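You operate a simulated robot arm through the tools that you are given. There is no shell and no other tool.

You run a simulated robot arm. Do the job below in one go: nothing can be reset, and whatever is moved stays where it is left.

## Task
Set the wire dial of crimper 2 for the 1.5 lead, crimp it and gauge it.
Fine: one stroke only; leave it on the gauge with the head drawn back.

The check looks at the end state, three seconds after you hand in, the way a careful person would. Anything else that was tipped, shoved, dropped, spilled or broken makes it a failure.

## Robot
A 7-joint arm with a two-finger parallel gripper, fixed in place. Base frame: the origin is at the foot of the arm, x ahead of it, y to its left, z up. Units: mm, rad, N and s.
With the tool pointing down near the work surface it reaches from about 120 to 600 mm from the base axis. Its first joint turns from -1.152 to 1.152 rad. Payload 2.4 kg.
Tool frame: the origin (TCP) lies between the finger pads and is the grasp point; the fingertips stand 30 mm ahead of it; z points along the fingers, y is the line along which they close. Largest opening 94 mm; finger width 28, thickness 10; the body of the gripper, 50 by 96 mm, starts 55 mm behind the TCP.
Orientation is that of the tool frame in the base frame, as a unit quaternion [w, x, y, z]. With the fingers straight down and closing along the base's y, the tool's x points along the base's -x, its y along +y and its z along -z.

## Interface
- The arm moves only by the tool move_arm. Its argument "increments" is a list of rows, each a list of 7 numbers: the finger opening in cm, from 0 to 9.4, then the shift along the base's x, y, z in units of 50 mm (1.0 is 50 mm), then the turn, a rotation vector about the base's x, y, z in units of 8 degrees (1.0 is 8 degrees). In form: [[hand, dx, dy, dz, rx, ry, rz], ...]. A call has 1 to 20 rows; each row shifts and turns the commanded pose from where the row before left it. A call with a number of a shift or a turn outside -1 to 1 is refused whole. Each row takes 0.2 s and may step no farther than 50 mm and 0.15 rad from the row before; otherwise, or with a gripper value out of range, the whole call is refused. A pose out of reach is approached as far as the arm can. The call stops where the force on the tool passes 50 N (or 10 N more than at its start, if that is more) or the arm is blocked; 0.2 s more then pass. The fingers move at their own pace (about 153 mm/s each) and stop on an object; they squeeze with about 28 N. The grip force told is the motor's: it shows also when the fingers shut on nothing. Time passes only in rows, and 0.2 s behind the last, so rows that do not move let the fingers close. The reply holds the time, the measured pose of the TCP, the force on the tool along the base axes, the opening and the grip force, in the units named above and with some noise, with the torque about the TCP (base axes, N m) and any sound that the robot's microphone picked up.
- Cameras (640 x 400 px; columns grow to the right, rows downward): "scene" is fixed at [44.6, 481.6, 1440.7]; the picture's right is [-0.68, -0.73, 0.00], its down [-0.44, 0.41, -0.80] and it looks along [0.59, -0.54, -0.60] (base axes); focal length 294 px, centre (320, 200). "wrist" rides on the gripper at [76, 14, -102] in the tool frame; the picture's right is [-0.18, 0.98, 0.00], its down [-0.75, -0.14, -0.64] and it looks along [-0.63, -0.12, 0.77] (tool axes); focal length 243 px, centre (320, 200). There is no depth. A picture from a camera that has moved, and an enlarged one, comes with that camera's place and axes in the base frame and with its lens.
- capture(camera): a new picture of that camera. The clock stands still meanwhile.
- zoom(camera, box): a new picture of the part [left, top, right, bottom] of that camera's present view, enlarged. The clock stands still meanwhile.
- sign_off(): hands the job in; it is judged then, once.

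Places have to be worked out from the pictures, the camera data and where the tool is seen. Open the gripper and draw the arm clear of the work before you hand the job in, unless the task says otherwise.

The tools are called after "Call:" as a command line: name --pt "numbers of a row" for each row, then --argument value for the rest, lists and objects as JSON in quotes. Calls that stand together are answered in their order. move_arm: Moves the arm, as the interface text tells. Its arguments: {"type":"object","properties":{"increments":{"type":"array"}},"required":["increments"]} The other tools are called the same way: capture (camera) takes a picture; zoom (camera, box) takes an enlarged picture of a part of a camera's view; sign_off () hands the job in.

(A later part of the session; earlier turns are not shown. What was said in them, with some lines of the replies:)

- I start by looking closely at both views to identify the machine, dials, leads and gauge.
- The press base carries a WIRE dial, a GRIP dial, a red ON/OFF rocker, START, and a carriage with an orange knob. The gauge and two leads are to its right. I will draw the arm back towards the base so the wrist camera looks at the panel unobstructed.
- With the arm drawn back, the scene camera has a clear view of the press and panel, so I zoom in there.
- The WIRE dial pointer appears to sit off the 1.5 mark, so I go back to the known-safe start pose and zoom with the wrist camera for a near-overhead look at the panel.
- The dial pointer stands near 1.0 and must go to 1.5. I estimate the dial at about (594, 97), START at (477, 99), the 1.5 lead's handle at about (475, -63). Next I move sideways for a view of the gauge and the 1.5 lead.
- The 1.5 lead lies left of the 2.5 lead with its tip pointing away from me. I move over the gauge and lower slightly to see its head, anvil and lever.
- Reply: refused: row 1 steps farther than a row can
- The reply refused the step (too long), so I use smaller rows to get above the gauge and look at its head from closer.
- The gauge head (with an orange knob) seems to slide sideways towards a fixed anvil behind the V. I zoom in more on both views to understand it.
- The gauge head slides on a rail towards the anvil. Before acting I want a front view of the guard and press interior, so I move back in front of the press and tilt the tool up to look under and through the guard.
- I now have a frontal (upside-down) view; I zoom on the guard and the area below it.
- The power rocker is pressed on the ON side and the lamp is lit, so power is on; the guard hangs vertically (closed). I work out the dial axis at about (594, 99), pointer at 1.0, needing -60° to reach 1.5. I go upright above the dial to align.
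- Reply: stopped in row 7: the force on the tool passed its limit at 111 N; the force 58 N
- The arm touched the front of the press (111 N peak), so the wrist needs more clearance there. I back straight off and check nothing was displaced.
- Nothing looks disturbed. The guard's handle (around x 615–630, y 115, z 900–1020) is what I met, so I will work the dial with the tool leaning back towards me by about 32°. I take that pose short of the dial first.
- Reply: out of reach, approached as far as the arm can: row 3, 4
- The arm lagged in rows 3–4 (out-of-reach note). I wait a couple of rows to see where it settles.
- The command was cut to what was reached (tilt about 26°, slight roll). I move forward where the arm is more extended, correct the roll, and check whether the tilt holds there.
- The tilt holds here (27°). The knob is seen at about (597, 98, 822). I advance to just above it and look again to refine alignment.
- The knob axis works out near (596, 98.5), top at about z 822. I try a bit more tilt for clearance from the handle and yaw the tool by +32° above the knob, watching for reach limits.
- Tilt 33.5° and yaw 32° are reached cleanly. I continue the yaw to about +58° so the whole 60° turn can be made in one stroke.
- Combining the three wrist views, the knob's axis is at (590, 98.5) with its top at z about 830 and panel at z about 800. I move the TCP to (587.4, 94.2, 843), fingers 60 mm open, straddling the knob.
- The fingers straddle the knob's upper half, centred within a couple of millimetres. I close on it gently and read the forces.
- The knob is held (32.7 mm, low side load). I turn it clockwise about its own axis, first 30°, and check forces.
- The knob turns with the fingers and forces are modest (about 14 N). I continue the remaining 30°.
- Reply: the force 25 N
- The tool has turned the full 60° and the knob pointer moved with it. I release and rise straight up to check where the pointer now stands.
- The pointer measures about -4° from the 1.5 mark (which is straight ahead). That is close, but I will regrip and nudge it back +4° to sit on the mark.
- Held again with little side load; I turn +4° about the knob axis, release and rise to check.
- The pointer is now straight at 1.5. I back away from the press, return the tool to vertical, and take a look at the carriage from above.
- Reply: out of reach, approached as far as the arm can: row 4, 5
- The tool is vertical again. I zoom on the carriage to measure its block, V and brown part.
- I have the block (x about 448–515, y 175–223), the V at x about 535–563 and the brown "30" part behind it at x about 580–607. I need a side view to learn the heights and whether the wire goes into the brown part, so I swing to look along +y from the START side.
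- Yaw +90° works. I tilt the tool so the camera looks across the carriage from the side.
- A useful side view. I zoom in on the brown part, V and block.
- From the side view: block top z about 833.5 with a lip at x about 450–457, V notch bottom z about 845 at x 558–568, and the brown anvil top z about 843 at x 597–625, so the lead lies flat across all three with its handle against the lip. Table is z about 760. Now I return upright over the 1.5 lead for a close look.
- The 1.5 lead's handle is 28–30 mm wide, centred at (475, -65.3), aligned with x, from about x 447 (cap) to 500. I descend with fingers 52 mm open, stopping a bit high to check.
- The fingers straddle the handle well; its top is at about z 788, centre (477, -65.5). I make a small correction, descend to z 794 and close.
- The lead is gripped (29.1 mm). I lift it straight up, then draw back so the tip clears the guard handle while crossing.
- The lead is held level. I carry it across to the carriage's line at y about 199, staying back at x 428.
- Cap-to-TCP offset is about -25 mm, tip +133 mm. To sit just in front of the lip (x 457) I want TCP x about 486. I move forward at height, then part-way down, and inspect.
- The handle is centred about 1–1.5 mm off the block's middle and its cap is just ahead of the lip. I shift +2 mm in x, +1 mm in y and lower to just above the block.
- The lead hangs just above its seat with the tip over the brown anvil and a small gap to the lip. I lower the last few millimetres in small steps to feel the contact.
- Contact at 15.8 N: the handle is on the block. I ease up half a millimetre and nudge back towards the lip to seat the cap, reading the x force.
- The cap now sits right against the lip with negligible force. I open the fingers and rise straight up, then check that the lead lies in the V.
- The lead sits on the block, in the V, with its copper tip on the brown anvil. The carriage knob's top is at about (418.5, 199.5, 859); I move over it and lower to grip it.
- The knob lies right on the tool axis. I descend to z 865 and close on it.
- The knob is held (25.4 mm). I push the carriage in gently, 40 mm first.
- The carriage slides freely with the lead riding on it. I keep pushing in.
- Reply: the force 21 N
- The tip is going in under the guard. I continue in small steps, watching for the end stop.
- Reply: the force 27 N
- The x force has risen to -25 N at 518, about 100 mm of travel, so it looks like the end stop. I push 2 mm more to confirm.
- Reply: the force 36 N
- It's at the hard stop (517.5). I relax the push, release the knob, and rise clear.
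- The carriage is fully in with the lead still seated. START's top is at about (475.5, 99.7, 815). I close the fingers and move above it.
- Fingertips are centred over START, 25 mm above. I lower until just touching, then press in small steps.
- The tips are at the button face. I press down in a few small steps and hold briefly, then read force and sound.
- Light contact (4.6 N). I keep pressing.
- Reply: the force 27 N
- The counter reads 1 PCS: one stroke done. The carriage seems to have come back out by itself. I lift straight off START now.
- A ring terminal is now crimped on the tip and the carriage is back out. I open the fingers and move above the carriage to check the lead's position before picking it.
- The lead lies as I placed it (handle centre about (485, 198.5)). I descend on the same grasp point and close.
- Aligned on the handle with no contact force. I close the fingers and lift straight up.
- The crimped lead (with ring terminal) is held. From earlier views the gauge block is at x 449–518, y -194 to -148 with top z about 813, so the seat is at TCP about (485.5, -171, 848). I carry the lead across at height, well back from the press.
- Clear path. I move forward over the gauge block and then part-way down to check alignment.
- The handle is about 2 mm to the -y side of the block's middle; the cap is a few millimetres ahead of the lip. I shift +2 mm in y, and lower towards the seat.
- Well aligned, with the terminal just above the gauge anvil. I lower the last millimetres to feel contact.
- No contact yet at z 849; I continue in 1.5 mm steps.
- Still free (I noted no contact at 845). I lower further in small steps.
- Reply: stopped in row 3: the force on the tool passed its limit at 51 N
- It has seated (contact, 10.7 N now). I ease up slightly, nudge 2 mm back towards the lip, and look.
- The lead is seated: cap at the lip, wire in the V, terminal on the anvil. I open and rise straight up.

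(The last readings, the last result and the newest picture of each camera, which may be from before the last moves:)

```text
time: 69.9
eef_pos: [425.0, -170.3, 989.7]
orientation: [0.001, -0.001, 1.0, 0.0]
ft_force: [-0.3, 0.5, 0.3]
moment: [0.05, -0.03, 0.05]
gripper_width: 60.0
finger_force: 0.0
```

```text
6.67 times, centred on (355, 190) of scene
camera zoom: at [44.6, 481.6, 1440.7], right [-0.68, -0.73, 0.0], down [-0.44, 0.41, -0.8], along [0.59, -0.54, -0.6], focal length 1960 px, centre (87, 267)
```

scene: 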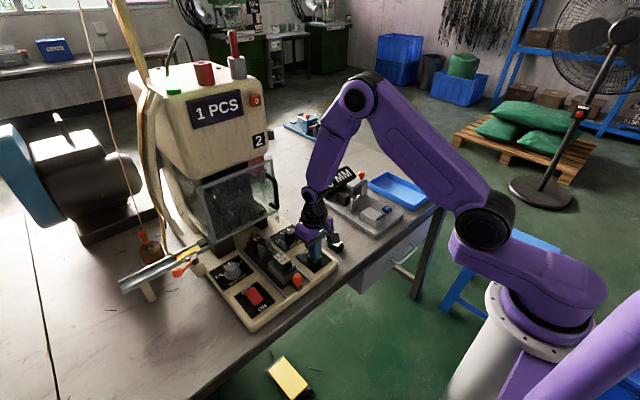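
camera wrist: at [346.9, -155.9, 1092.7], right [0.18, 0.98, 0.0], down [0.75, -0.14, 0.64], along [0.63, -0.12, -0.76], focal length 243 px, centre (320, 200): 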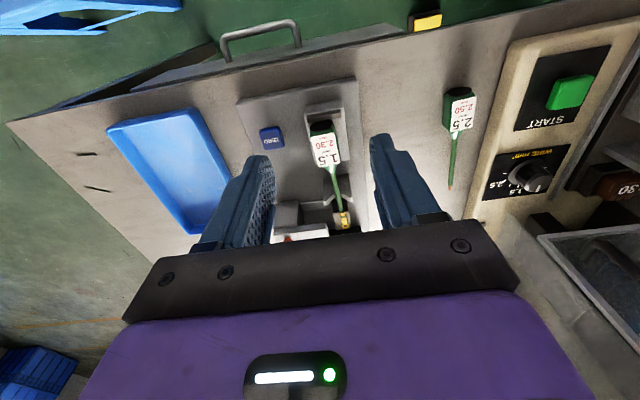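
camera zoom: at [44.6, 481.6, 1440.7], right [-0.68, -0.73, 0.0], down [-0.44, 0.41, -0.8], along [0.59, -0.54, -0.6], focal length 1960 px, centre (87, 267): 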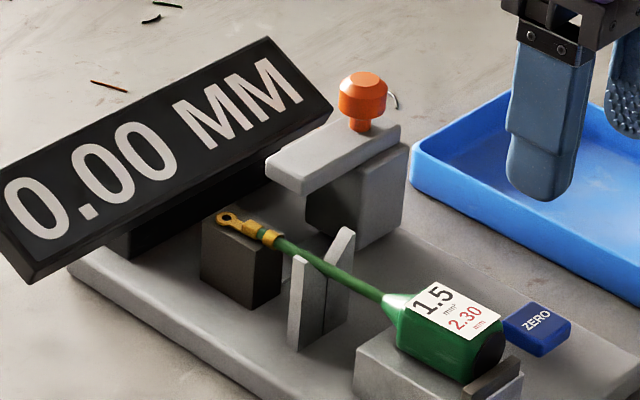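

The lead rests properly on the gauge with the terminal on the anvil. Now I study the gauge head closely to see how it moves.

Call:
zoom --camera "scene" --box '[340, 168, 380, 200]'

Call:
zoom --camera "wrist" --box '[270, 170, 370, 240]'

Call:
zoom --camera "scene" --box '[280, 110, 340, 145]'

```text
12.50 times, centred on (360, 184) of scene
camera zoom: at [44.6, 481.6, 1440.7], right [-0.68, -0.73, 0.0], down [-0.44, 0.41, -0.8], along [0.59, -0.54, -0.6], focal length 3676 px, centre (-180, 400)
```

zoom: 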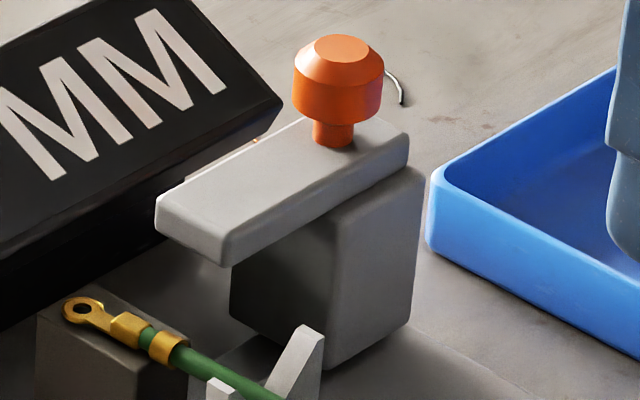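

```text
5.71 times, centred on (320, 205) of wrist
camera zoom: at [346.9, -155.9, 1092.7], right [0.18, 0.98, 0.0], down [0.75, -0.14, 0.64], along [0.63, -0.12, -0.76], focal length 1386 px, centre (320, 171)
```

zoom: 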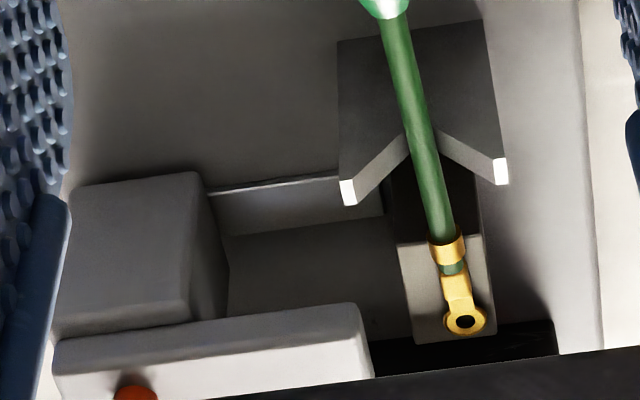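

```text
10.67 times, centred on (310, 128) of scene
camera zoom: at [44.6, 481.6, 1440.7], right [-0.68, -0.73, 0.0], down [-0.44, 0.41, -0.8], along [0.59, -0.54, -0.6], focal length 3137 px, centre (427, 973)
```

zoom: 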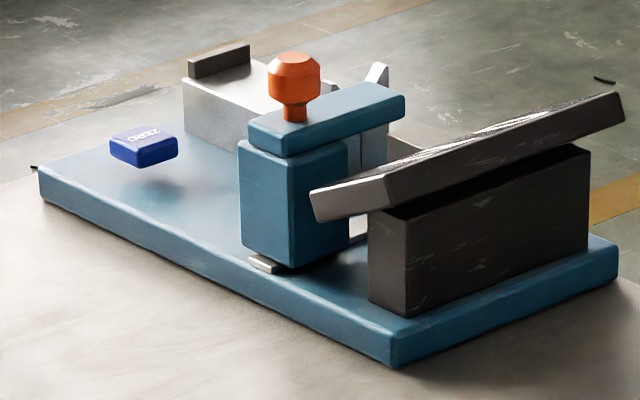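

The head sits on a cross rail and slides along y; its knob top is at about (613, -253, 883), which is far out, so I'll need the tool leaning back again, turned about -22° to the radial direction. I go to a stand-off pose at height.

Call:
move_arm --pt "6.0 0.8 -0.3 0 0 0 0" --pt "6.0 0.8 -0.3 0 0 -0.8 0" --pt "6.0 0.5 -0.3 0 0 -0.9 0" --pt "6.0 0.2 0 0 0 -0.9 0" --pt "6.0 0 0 0 0 -0.9 0" --pt "6.0 0 0 0 0 0 -0.9" --pt "6.0 0 0 0 0 0 -0.9" --pt "6.0 0 0 0 0 0 -0.9" --pt "6.0 0 0 0 0 0 0"

Call:
capture --camera "wrist"

Call:
capture --camera "scene"

```text
time: 71.9
eef_pos: [539.2, -214.4, 990.4]
orientation: [0.238, 0.181, 0.953, -0.047]
ft_force: [0.2, -0.4, 0.0]
moment: [-0.04, 0.01, 0.0]
gripper_width: 60.3
finger_force: 0.0
```

```text
taken
camera wrist: at [436.7, -159.9, 1044.3], right [0.51, 0.85, 0.09], down [0.28, -0.26, 0.92], along [0.81, -0.45, -0.38], focal length 243 px, centre (320, 200)
```

wrist: 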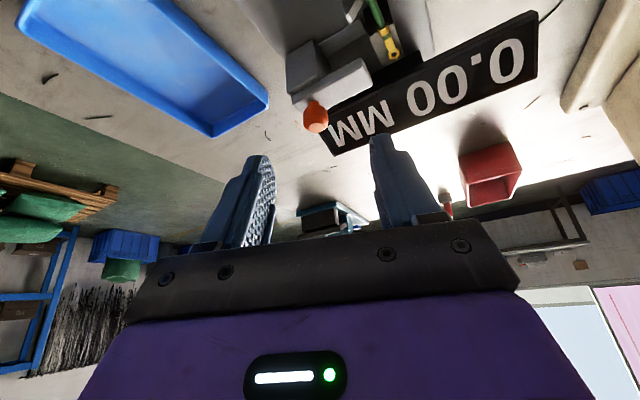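

```text
taken
```

scene: 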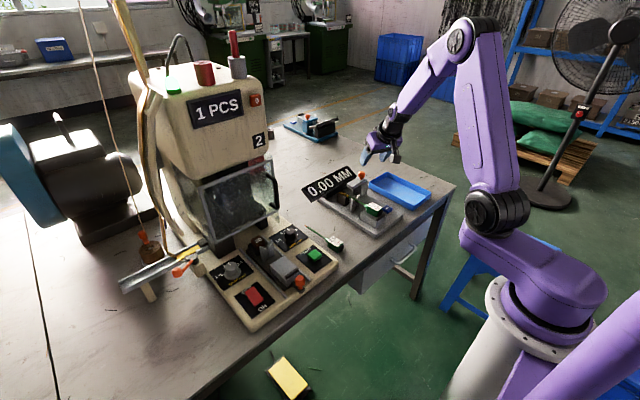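

The pose is reached (tilt 28°, azimuth -22°) and the knob lies ahead between the fingers. I zoom to refine the knob's place.

Call:
zoom --camera "wrist" --box '[270, 40, 420, 170]'

```text
3.08 times, centred on (345, 105) of wrist
camera zoom: at [436.7, -159.9, 1044.3], right [0.51, 0.85, 0.09], down [0.28, -0.26, 0.92], along [0.81, -0.45, -0.38], focal length 746 px, centre (243, 492)
```

zoom: 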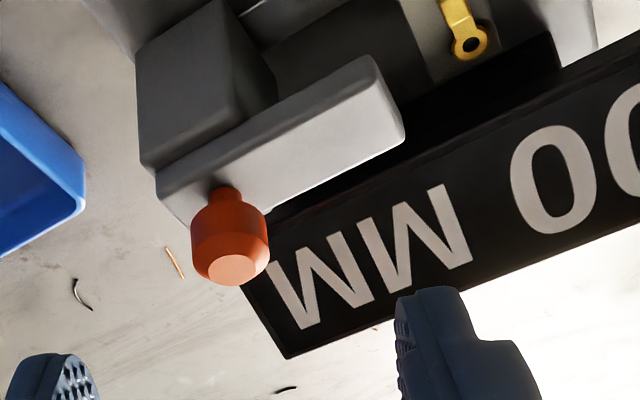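

Knob axis at about (612.5, -253.7), top z 883, plate top z about 853. I move to just above it, then check reach and alignment.

Call:
move_arm --pt "6.0 0.46 -0.25 -0.3 0 0 0" --pt "6.0 0.46 -0.25 -0.35 0 0 0" --pt "6.0 0.46 -0.25 -0.35 0 0 0" --pt "6.0 0 0 0 0 0 0"

Call:
capture --camera "wrist"

Call:
zoom --camera "wrist" --box '[240, 60, 420, 220]'

Call:
zoom --camera "scene" --box '[310, 130, 410, 220]'

```text
time: 72.9
eef_pos: [608.5, -254.3, 939.3]
orientation: [0.239, 0.181, 0.953, -0.046]
ft_force: [0.2, -0.6, -0.7]
moment: [0.0, 0.0, 0.01]
gripper_width: 59.9
finger_force: 0.0
```

```text
taken
camera wrist: at [506.5, -199.2, 993.5], right [0.51, 0.85, 0.09], down [0.28, -0.26, 0.92], along [0.81, -0.45, -0.38], focal length 243 px, centre (320, 200)
```

wrist: 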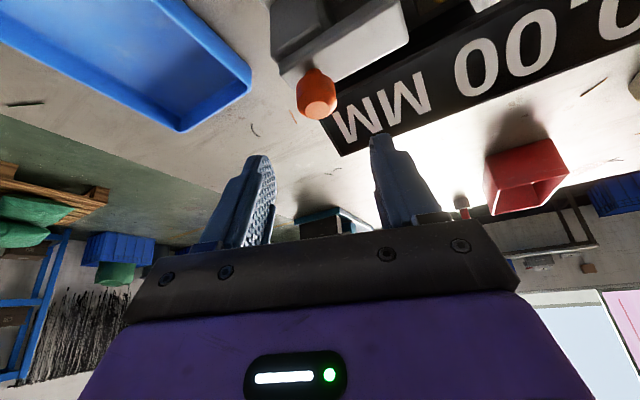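

```text
2.50 times, centred on (330, 140) of wrist
camera zoom: at [506.5, -199.2, 993.5], right [0.51, 0.85, 0.09], down [0.28, -0.26, 0.92], along [0.81, -0.45, -0.38], focal length 606 px, centre (295, 350)
```

zoom: 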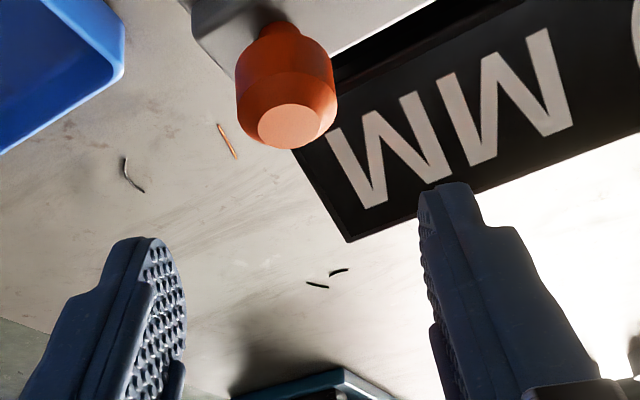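

```text
4.44 times, centred on (360, 175) of scene
camera zoom: at [44.6, 481.6, 1440.7], right [-0.68, -0.73, 0.0], down [-0.44, 0.41, -0.8], along [0.59, -0.54, -0.6], focal length 1307 px, centre (142, 311)
```

zoom: 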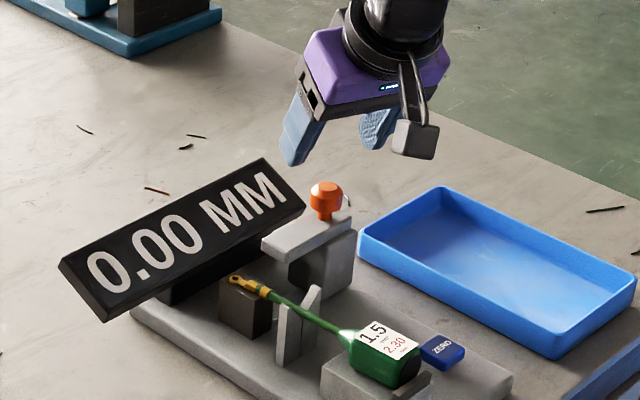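

Reach is fine here. The knob axis is at about (613.5, -254.2); I shift +2 mm in y and descend around it.

Call:
move_arm --pt "6.0 0.01 0.04 -0.3 0 0 0" --pt "6.0 0 0 -0.35 0 0 0" --pt "6.0 0 0 -0.29 0 0 0" --pt "6.0 0 0 0 0 0 0"

Call:
zoom --camera "wrist" --box '[240, 60, 420, 220]'

Call:
zoom --camera "scene" --box '[320, 150, 400, 220]'

```text
time: 73.9
eef_pos: [608.9, -250.9, 891.0]
orientation: [0.239, 0.182, 0.953, -0.046]
ft_force: [0.0, -0.7, 1.0]
moment: [-0.01, 0.01, 0.01]
gripper_width: 60.0
finger_force: 0.0
```

```text
2.50 times, centred on (330, 140) of wrist
camera zoom: at [505.5, -196.2, 945.7], right [0.51, 0.85, 0.09], down [0.28, -0.26, 0.92], along [0.81, -0.45, -0.38], focal length 606 px, centre (295, 350)
```

zoom: 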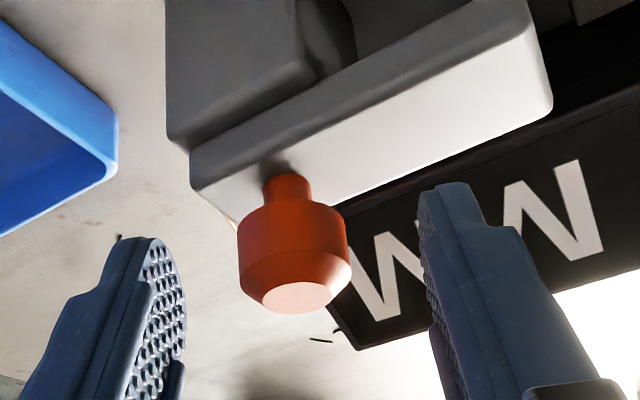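

```text
5.71 times, centred on (360, 185) of scene
camera zoom: at [44.6, 481.6, 1440.7], right [-0.68, -0.73, 0.0], down [-0.44, 0.41, -0.8], along [0.59, -0.54, -0.6], focal length 1680 px, centre (91, 286)
```

zoom: 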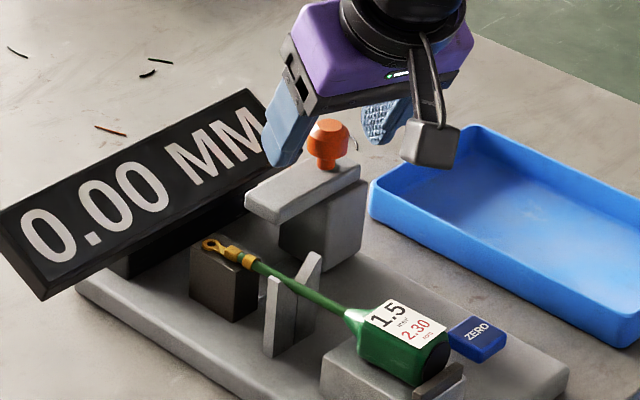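

The knob is centred between the fingers. I close on it.

Call:
move_arm --pt "3.6 0 0 0 0 0 0" --pt "2.8 0 0 0 0 0 0" --pt "2.0 0 0 0 0 0 0" --pt "2.0 0 0 0 0 0 0"

Call:
zoom --camera "scene" --box '[310, 150, 400, 220]'

```text
time: 74.9
eef_pos: [607.9, -252.0, 890.2]
orientation: [0.239, 0.181, 0.953, -0.045]
ft_force: [0.4, -0.5, 0.2]
moment: [0.36, -0.22, 0.15]
gripper_width: 25.1
finger_force: 45.0
```

```text
5.71 times, centred on (355, 185) of scene
camera zoom: at [44.6, 481.6, 1440.7], right [-0.68, -0.73, 0.0], down [-0.44, 0.41, -0.8], along [0.59, -0.54, -0.6], focal length 1680 px, centre (120, 286)
```

zoom: 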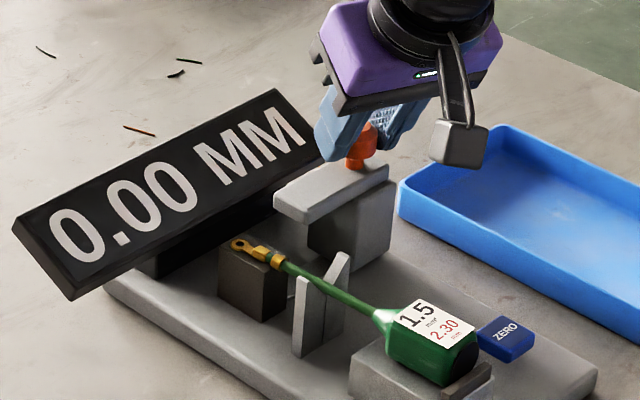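

Knob held at 25.1 mm. I slide the head towards the anvil (+y) in small steps.

Call:
move_arm --pt "2.0 0 0.05 0 0 0 0" --pt "2.0 0 0.06 0 0 0 0" --pt "2.0 0 0.06 0 0 0 0" --pt "2.0 0 0.05 0 0 0 0" --pt "2.0 0 0 0 0 0 0"

Call:
zoom --camera "scene" --box '[310, 150, 400, 220]'

```text
time: 76.1
eef_pos: [608.0, -239.1, 890.2]
orientation: [0.238, 0.181, 0.953, -0.045]
ft_force: [4.1, -0.5, -16.2]
moment: [0.22, -0.75, 0.11]
gripper_width: 25.1
finger_force: 44.5
```

```text
5.71 times, centred on (355, 185) of scene
camera zoom: at [45.0, 481.4, 1440.8], right [-0.68, -0.73, 0.0], down [-0.44, 0.41, -0.8], along [0.59, -0.54, -0.6], focal length 1680 px, centre (120, 286)
```

zoom: 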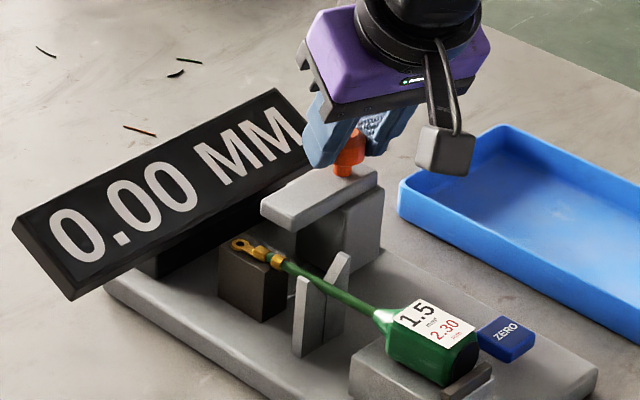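

The head slides along +y as expected. I continue until it meets the crimp.

Call:
move_arm --pt "2.0 0 0.06 0 0 0 0" --pt "2.0 0 0.06 0 0 0 0" --pt "2.0 0 0.06 0 0 0 0" --pt "2.0 0 0.06 0 0 0 0" --pt "2.0 0 0 0 0 0 0"

Call:
zoom --camera "scene" --box '[310, 150, 400, 220]'

```text
time: 77.3
eef_pos: [606.8, -228.6, 891.5]
orientation: [0.239, 0.182, 0.953, -0.046]
ft_force: [1.9, -0.7, -19.7]
moment: [0.43, -0.21, 0.23]
gripper_width: 25.1
finger_force: 44.6
```

```text
5.71 times, centred on (355, 185) of scene
camera zoom: at [45.1, 481.4, 1440.8], right [-0.68, -0.73, 0.0], down [-0.44, 0.41, -0.8], along [0.59, -0.54, -0.6], focal length 1680 px, centre (120, 286)
```

zoom: 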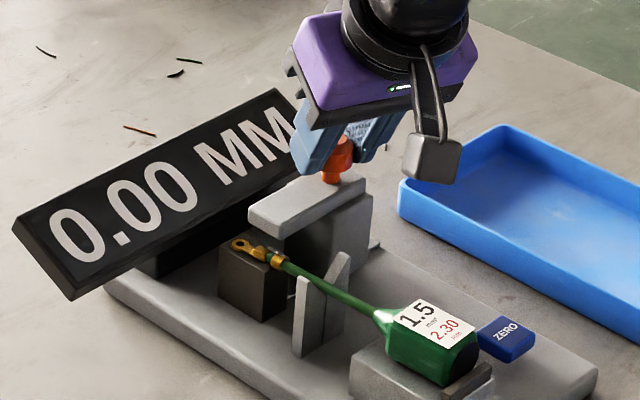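

Moving freely; the plate is starting to cover the terminal. I continue.

Call:
move_arm --pt "2.0 0 0.06 0 0 0 0" --pt "2.0 0 0.06 0 0 0 0" --pt "2.0 0 0.06 0 0 0 0" --pt "2.0 0 0 0 0 0 0"

Call:
zoom --camera "scene" --box '[310, 150, 400, 220]'

```text
time: 78.3
eef_pos: [607.4, -220.2, 891.7]
orientation: [0.238, 0.18, 0.953, -0.046]
ft_force: [1.9, 0.4, -19.2]
moment: [0.6, 0.26, 0.26]
gripper_width: 25.0
finger_force: 44.7
```

```text
5.71 times, centred on (355, 185) of scene
camera zoom: at [45.1, 481.4, 1440.8], right [-0.68, -0.73, 0.0], down [-0.44, 0.41, -0.8], along [0.59, -0.54, -0.6], focal length 1680 px, centre (120, 286)
```

zoom: 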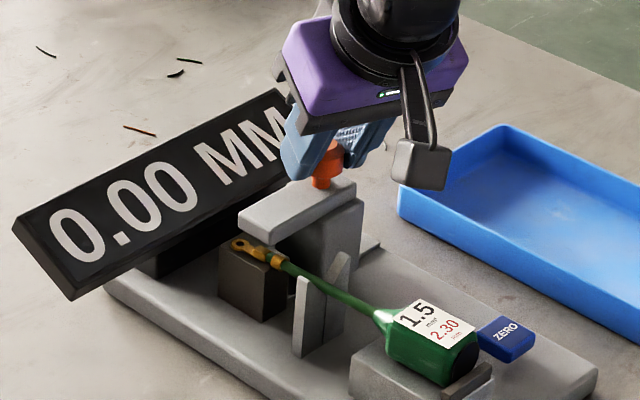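

Still free-moving. I keep sliding, relieving a little of the upward pull.

Call:
move_arm --pt "2.0 0 0.05 -0.02 0 0 0" --pt "2.0 0 0.06 0 0 0 0" --pt "2.0 0 0.06 0 0 0 0" --pt "2.0 0 0 0 0 0 0"

Call:
zoom --camera "scene" --box '[310, 150, 400, 220]'

```text
time: 79.3
eef_pos: [608.5, -210.8, 890.9]
orientation: [0.24, 0.182, 0.953, -0.046]
ft_force: [-10.0, -0.3, -2.7]
moment: [0.55, 0.75, 0.23]
gripper_width: 25.2
finger_force: 45.4
```

```text
5.71 times, centred on (355, 185) of scene
camera zoom: at [44.4, 481.6, 1440.7], right [-0.68, -0.73, 0.0], down [-0.44, 0.41, -0.8], along [0.59, -0.54, -0.6], focal length 1680 px, centre (120, 286)
```

zoom: 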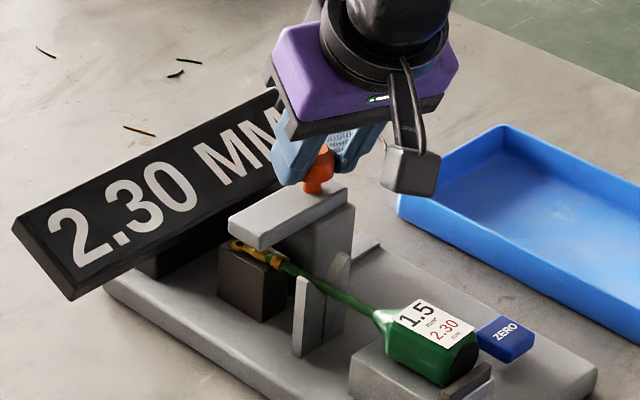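

The gauge reads 2.30 MM, matching the lead's label. Now I draw the head back the same way, slowly.

Call:
move_arm --pt "2.0 0 0 0 0 0 0" --pt "2.0 0 -0.04 0 0 0 0" --pt "2.0 0 -0.08 0 0 0 0" --pt "2.0 0 -0.1 0 0 0 0" --pt "2.0 0 -0.1 0 0 0 0" --pt "2.0 0 -0.1 0 0 0 0" --pt "2.0 0 -0.1 0 0 0 0" --pt "2.0 0 -0.1 0 0 0 0" --pt "2.0 0 -0.1 0 0 0 0" --pt "2.0 0 -0.08 0 0 0 0" --pt "2.0 0 0 0 0 0 0"

Call:
zoom --camera "scene" --box '[310, 150, 400, 220]'

```text
time: 81.7
eef_pos: [608.4, -251.2, 890.7]
orientation: [0.238, 0.181, 0.953, -0.045]
ft_force: [-10.9, 0.1, -7.7]
moment: [-0.3, 0.84, -0.01]
gripper_width: 25.2
finger_force: 45.1
```

```text
5.71 times, centred on (355, 185) of scene
camera zoom: at [44.5, 481.5, 1440.8], right [-0.68, -0.73, 0.0], down [-0.44, 0.41, -0.8], along [0.59, -0.54, -0.6], focal length 1680 px, centre (120, 286)
```

zoom: 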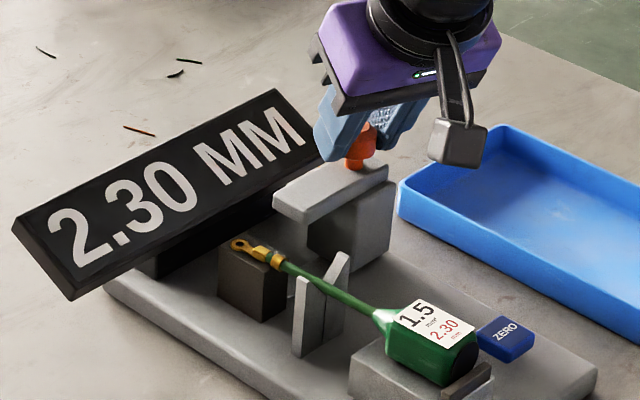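

The head is back at its starting place and the display holds 2.30 MM. I nudge it 1.5 mm further to make sure it is fully home, then release and rise.

Call:
move_arm --pt "2.0 0 -0.03 0 0 0 0" --pt "2.0 0 0 0 0 0 0"

```text
time: 82.3
eef_pos: [609.0, -250.1, 891.5]
orientation: [0.237, 0.18, 0.954, -0.045]
ft_force: [-19.1, 5.9, 0.5]
moment: [-0.49, 0.17, 0.19]
gripper_width: 25.4
finger_force: 45.2
```

The stop resists, so the head is home. I relax, open, and rise straight up clear of the knob.

Call:
move_arm --pt "2.0 -0.02 0.02 0 0 0 0" --pt "3.6 0 0 0 0 0 0" --pt "5.0 0 0 0 0 0 0" --pt "6.0 0 0 0 0 0 0" --pt "6.0 0 0 0.3 0 0 0" --pt "6.0 0 0 0.6 0 0 0" --pt "6.0 0 0 0.6 0 0 0" --pt "6.0 -0.5 0.2 0.5 0 0 0"

Call:
capture --camera "scene"

Call:
zoom --camera "scene" --box '[310, 150, 400, 220]'

```text
time: 84.1
eef_pos: [583.2, -240.0, 992.7]
orientation: [0.239, 0.181, 0.953, -0.045]
ft_force: [1.5, -0.5, 0.9]
moment: [-0.01, -0.03, 0.0]
gripper_width: 60.3
finger_force: 0.1
```

```text
taken
```

scene: 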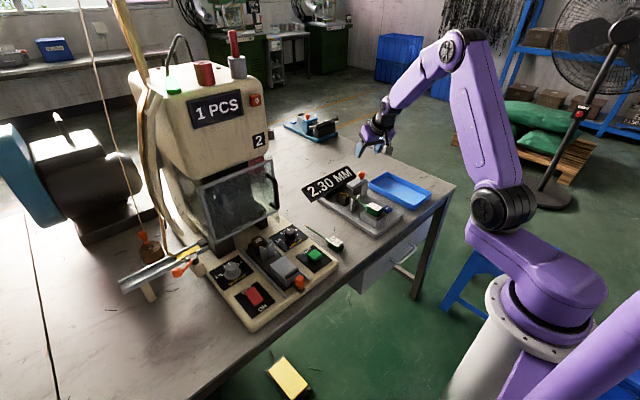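

```text
5.71 times, centred on (355, 185) of scene
camera zoom: at [44.6, 481.6, 1440.7], right [-0.68, -0.73, 0.0], down [-0.44, 0.41, -0.8], along [0.59, -0.54, -0.6], focal length 1680 px, centre (120, 286)
```

zoom: 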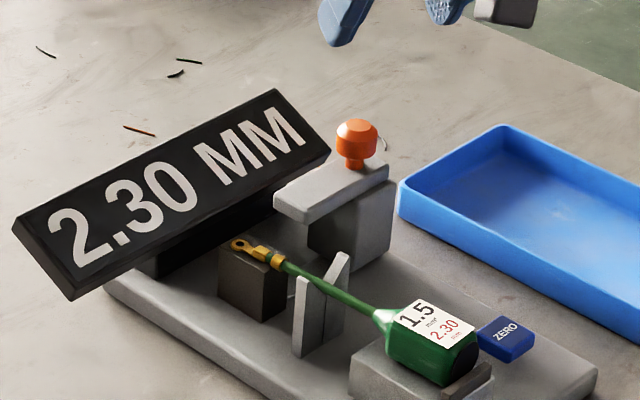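

Everything on the gauge is in place. I draw the arm back and up, upright and clear of the work, then inspect the whole scene.

Call:
move_arm --pt "6.0 -0.6 0.2 0.5 0 0 0.9" --pt "6.0 -0.6 0.2 0.5 0 0 0.9" --pt "6.0 -0.6 0.2 0.4 0 0 0.9" --pt "7.0 -0.6 0.3 0 0 0.9 0" --pt "8.0 -0.6 0.3 0 0 0.9 0" --pt "9.0 -0.5 0.3 0 0 0.9 0" --pt "9.4 -0.4 0.3 0 0 0.8 0" --pt "9.4 0 0 0 0 0 0"

Call:
capture --camera "scene"

Call:
zoom --camera "scene" --box '[215, 200, 355, 320]'

Call:
zoom --camera "scene" --box '[150, 60, 300, 240]'

Call:
zoom --camera "scene" --box '[310, 150, 420, 240]'

```text
time: 85.9
eef_pos: [386.9, -151.7, 1062.8]
orientation: [0.001, -0.001, 1.0, -0.001]
ft_force: [-0.5, -0.5, 0.1]
moment: [0.02, 0.02, 0.0]
gripper_width: 93.9
finger_force: 0.1
```

```text
taken
```

scene: 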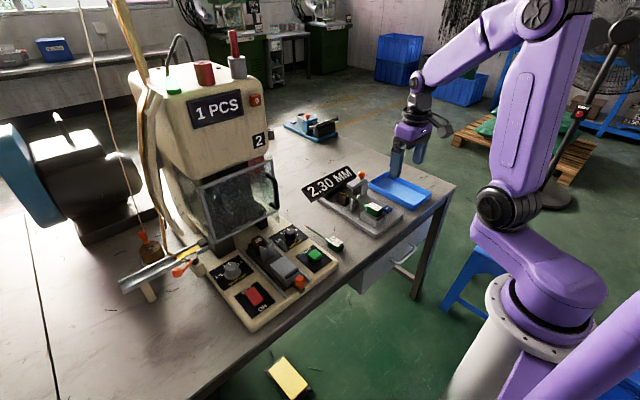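

```text
3.33 times, centred on (285, 260) of scene
camera zoom: at [44.6, 481.6, 1440.7], right [-0.68, -0.73, 0.0], down [-0.44, 0.41, -0.8], along [0.59, -0.54, -0.6], focal length 980 px, centre (437, 0)
```

zoom: 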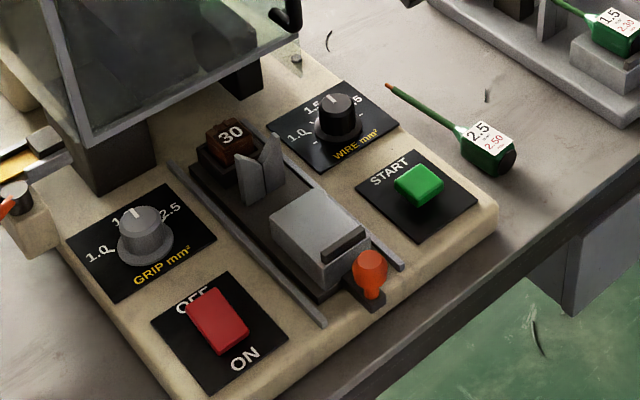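

```text
2.22 times, centred on (225, 150) of scene
camera zoom: at [44.6, 481.6, 1440.7], right [-0.68, -0.73, 0.0], down [-0.44, 0.41, -0.8], along [0.59, -0.54, -0.6], focal length 654 px, centre (531, 311)
```

zoom: 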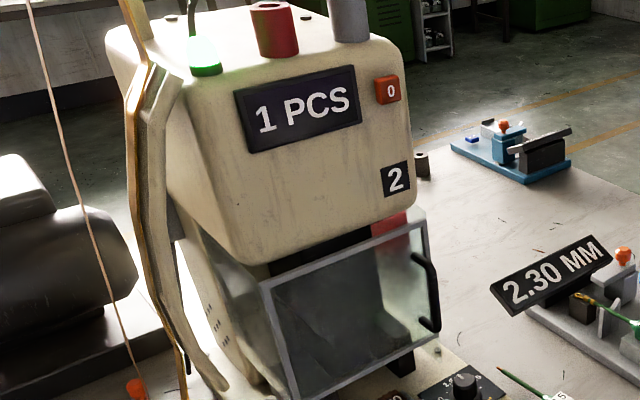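

```text
4.44 times, centred on (365, 195) of scene
camera zoom: at [44.6, 481.6, 1440.7], right [-0.68, -0.73, 0.0], down [-0.44, 0.41, -0.8], along [0.59, -0.54, -0.6], focal length 1307 px, centre (120, 222)
```

zoom: 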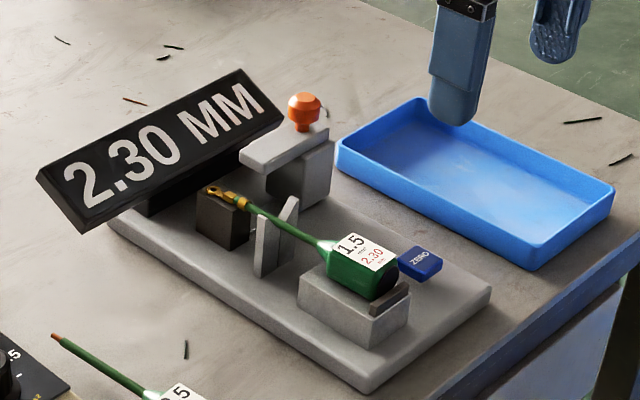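

The final pictures show the dial at 1.5, the counter at 1 PCS and the display at 2.30 MM. The lead is on the gauge, the head is drawn back, and the arm is open and clear with nothing else disturbed, so I hand the job in.

Call:
sign_off

```text
The job is handed in.
```

The 1.5 lead is crimped, gauged and left on the gauge, and the job is handed in. I haven't seen the check's result.

- **Dial:** the wire dial of crimper 2 was at 1.0 and now points at 1.5. I left the grip dial alone.
- **Crimp:** I made one stroke; the counter went from 0 to 1 PCS. The carriage came back out by itself after the stroke.
- **Gauge:** it reads 2.30 MM, the same as the lead's label. The lead is still on the gauge and the head is drawn back to its stop.

Early on, the gripper bumped the crimper, most likely the guard's handle, with a peak force of 111 N. When lowering the lead onto the gauge, the force briefly reached 51 N and stopped the arm. The pictures taken after each, and at the end, show nothing moved or damaged. The arm is open and clear of the work.
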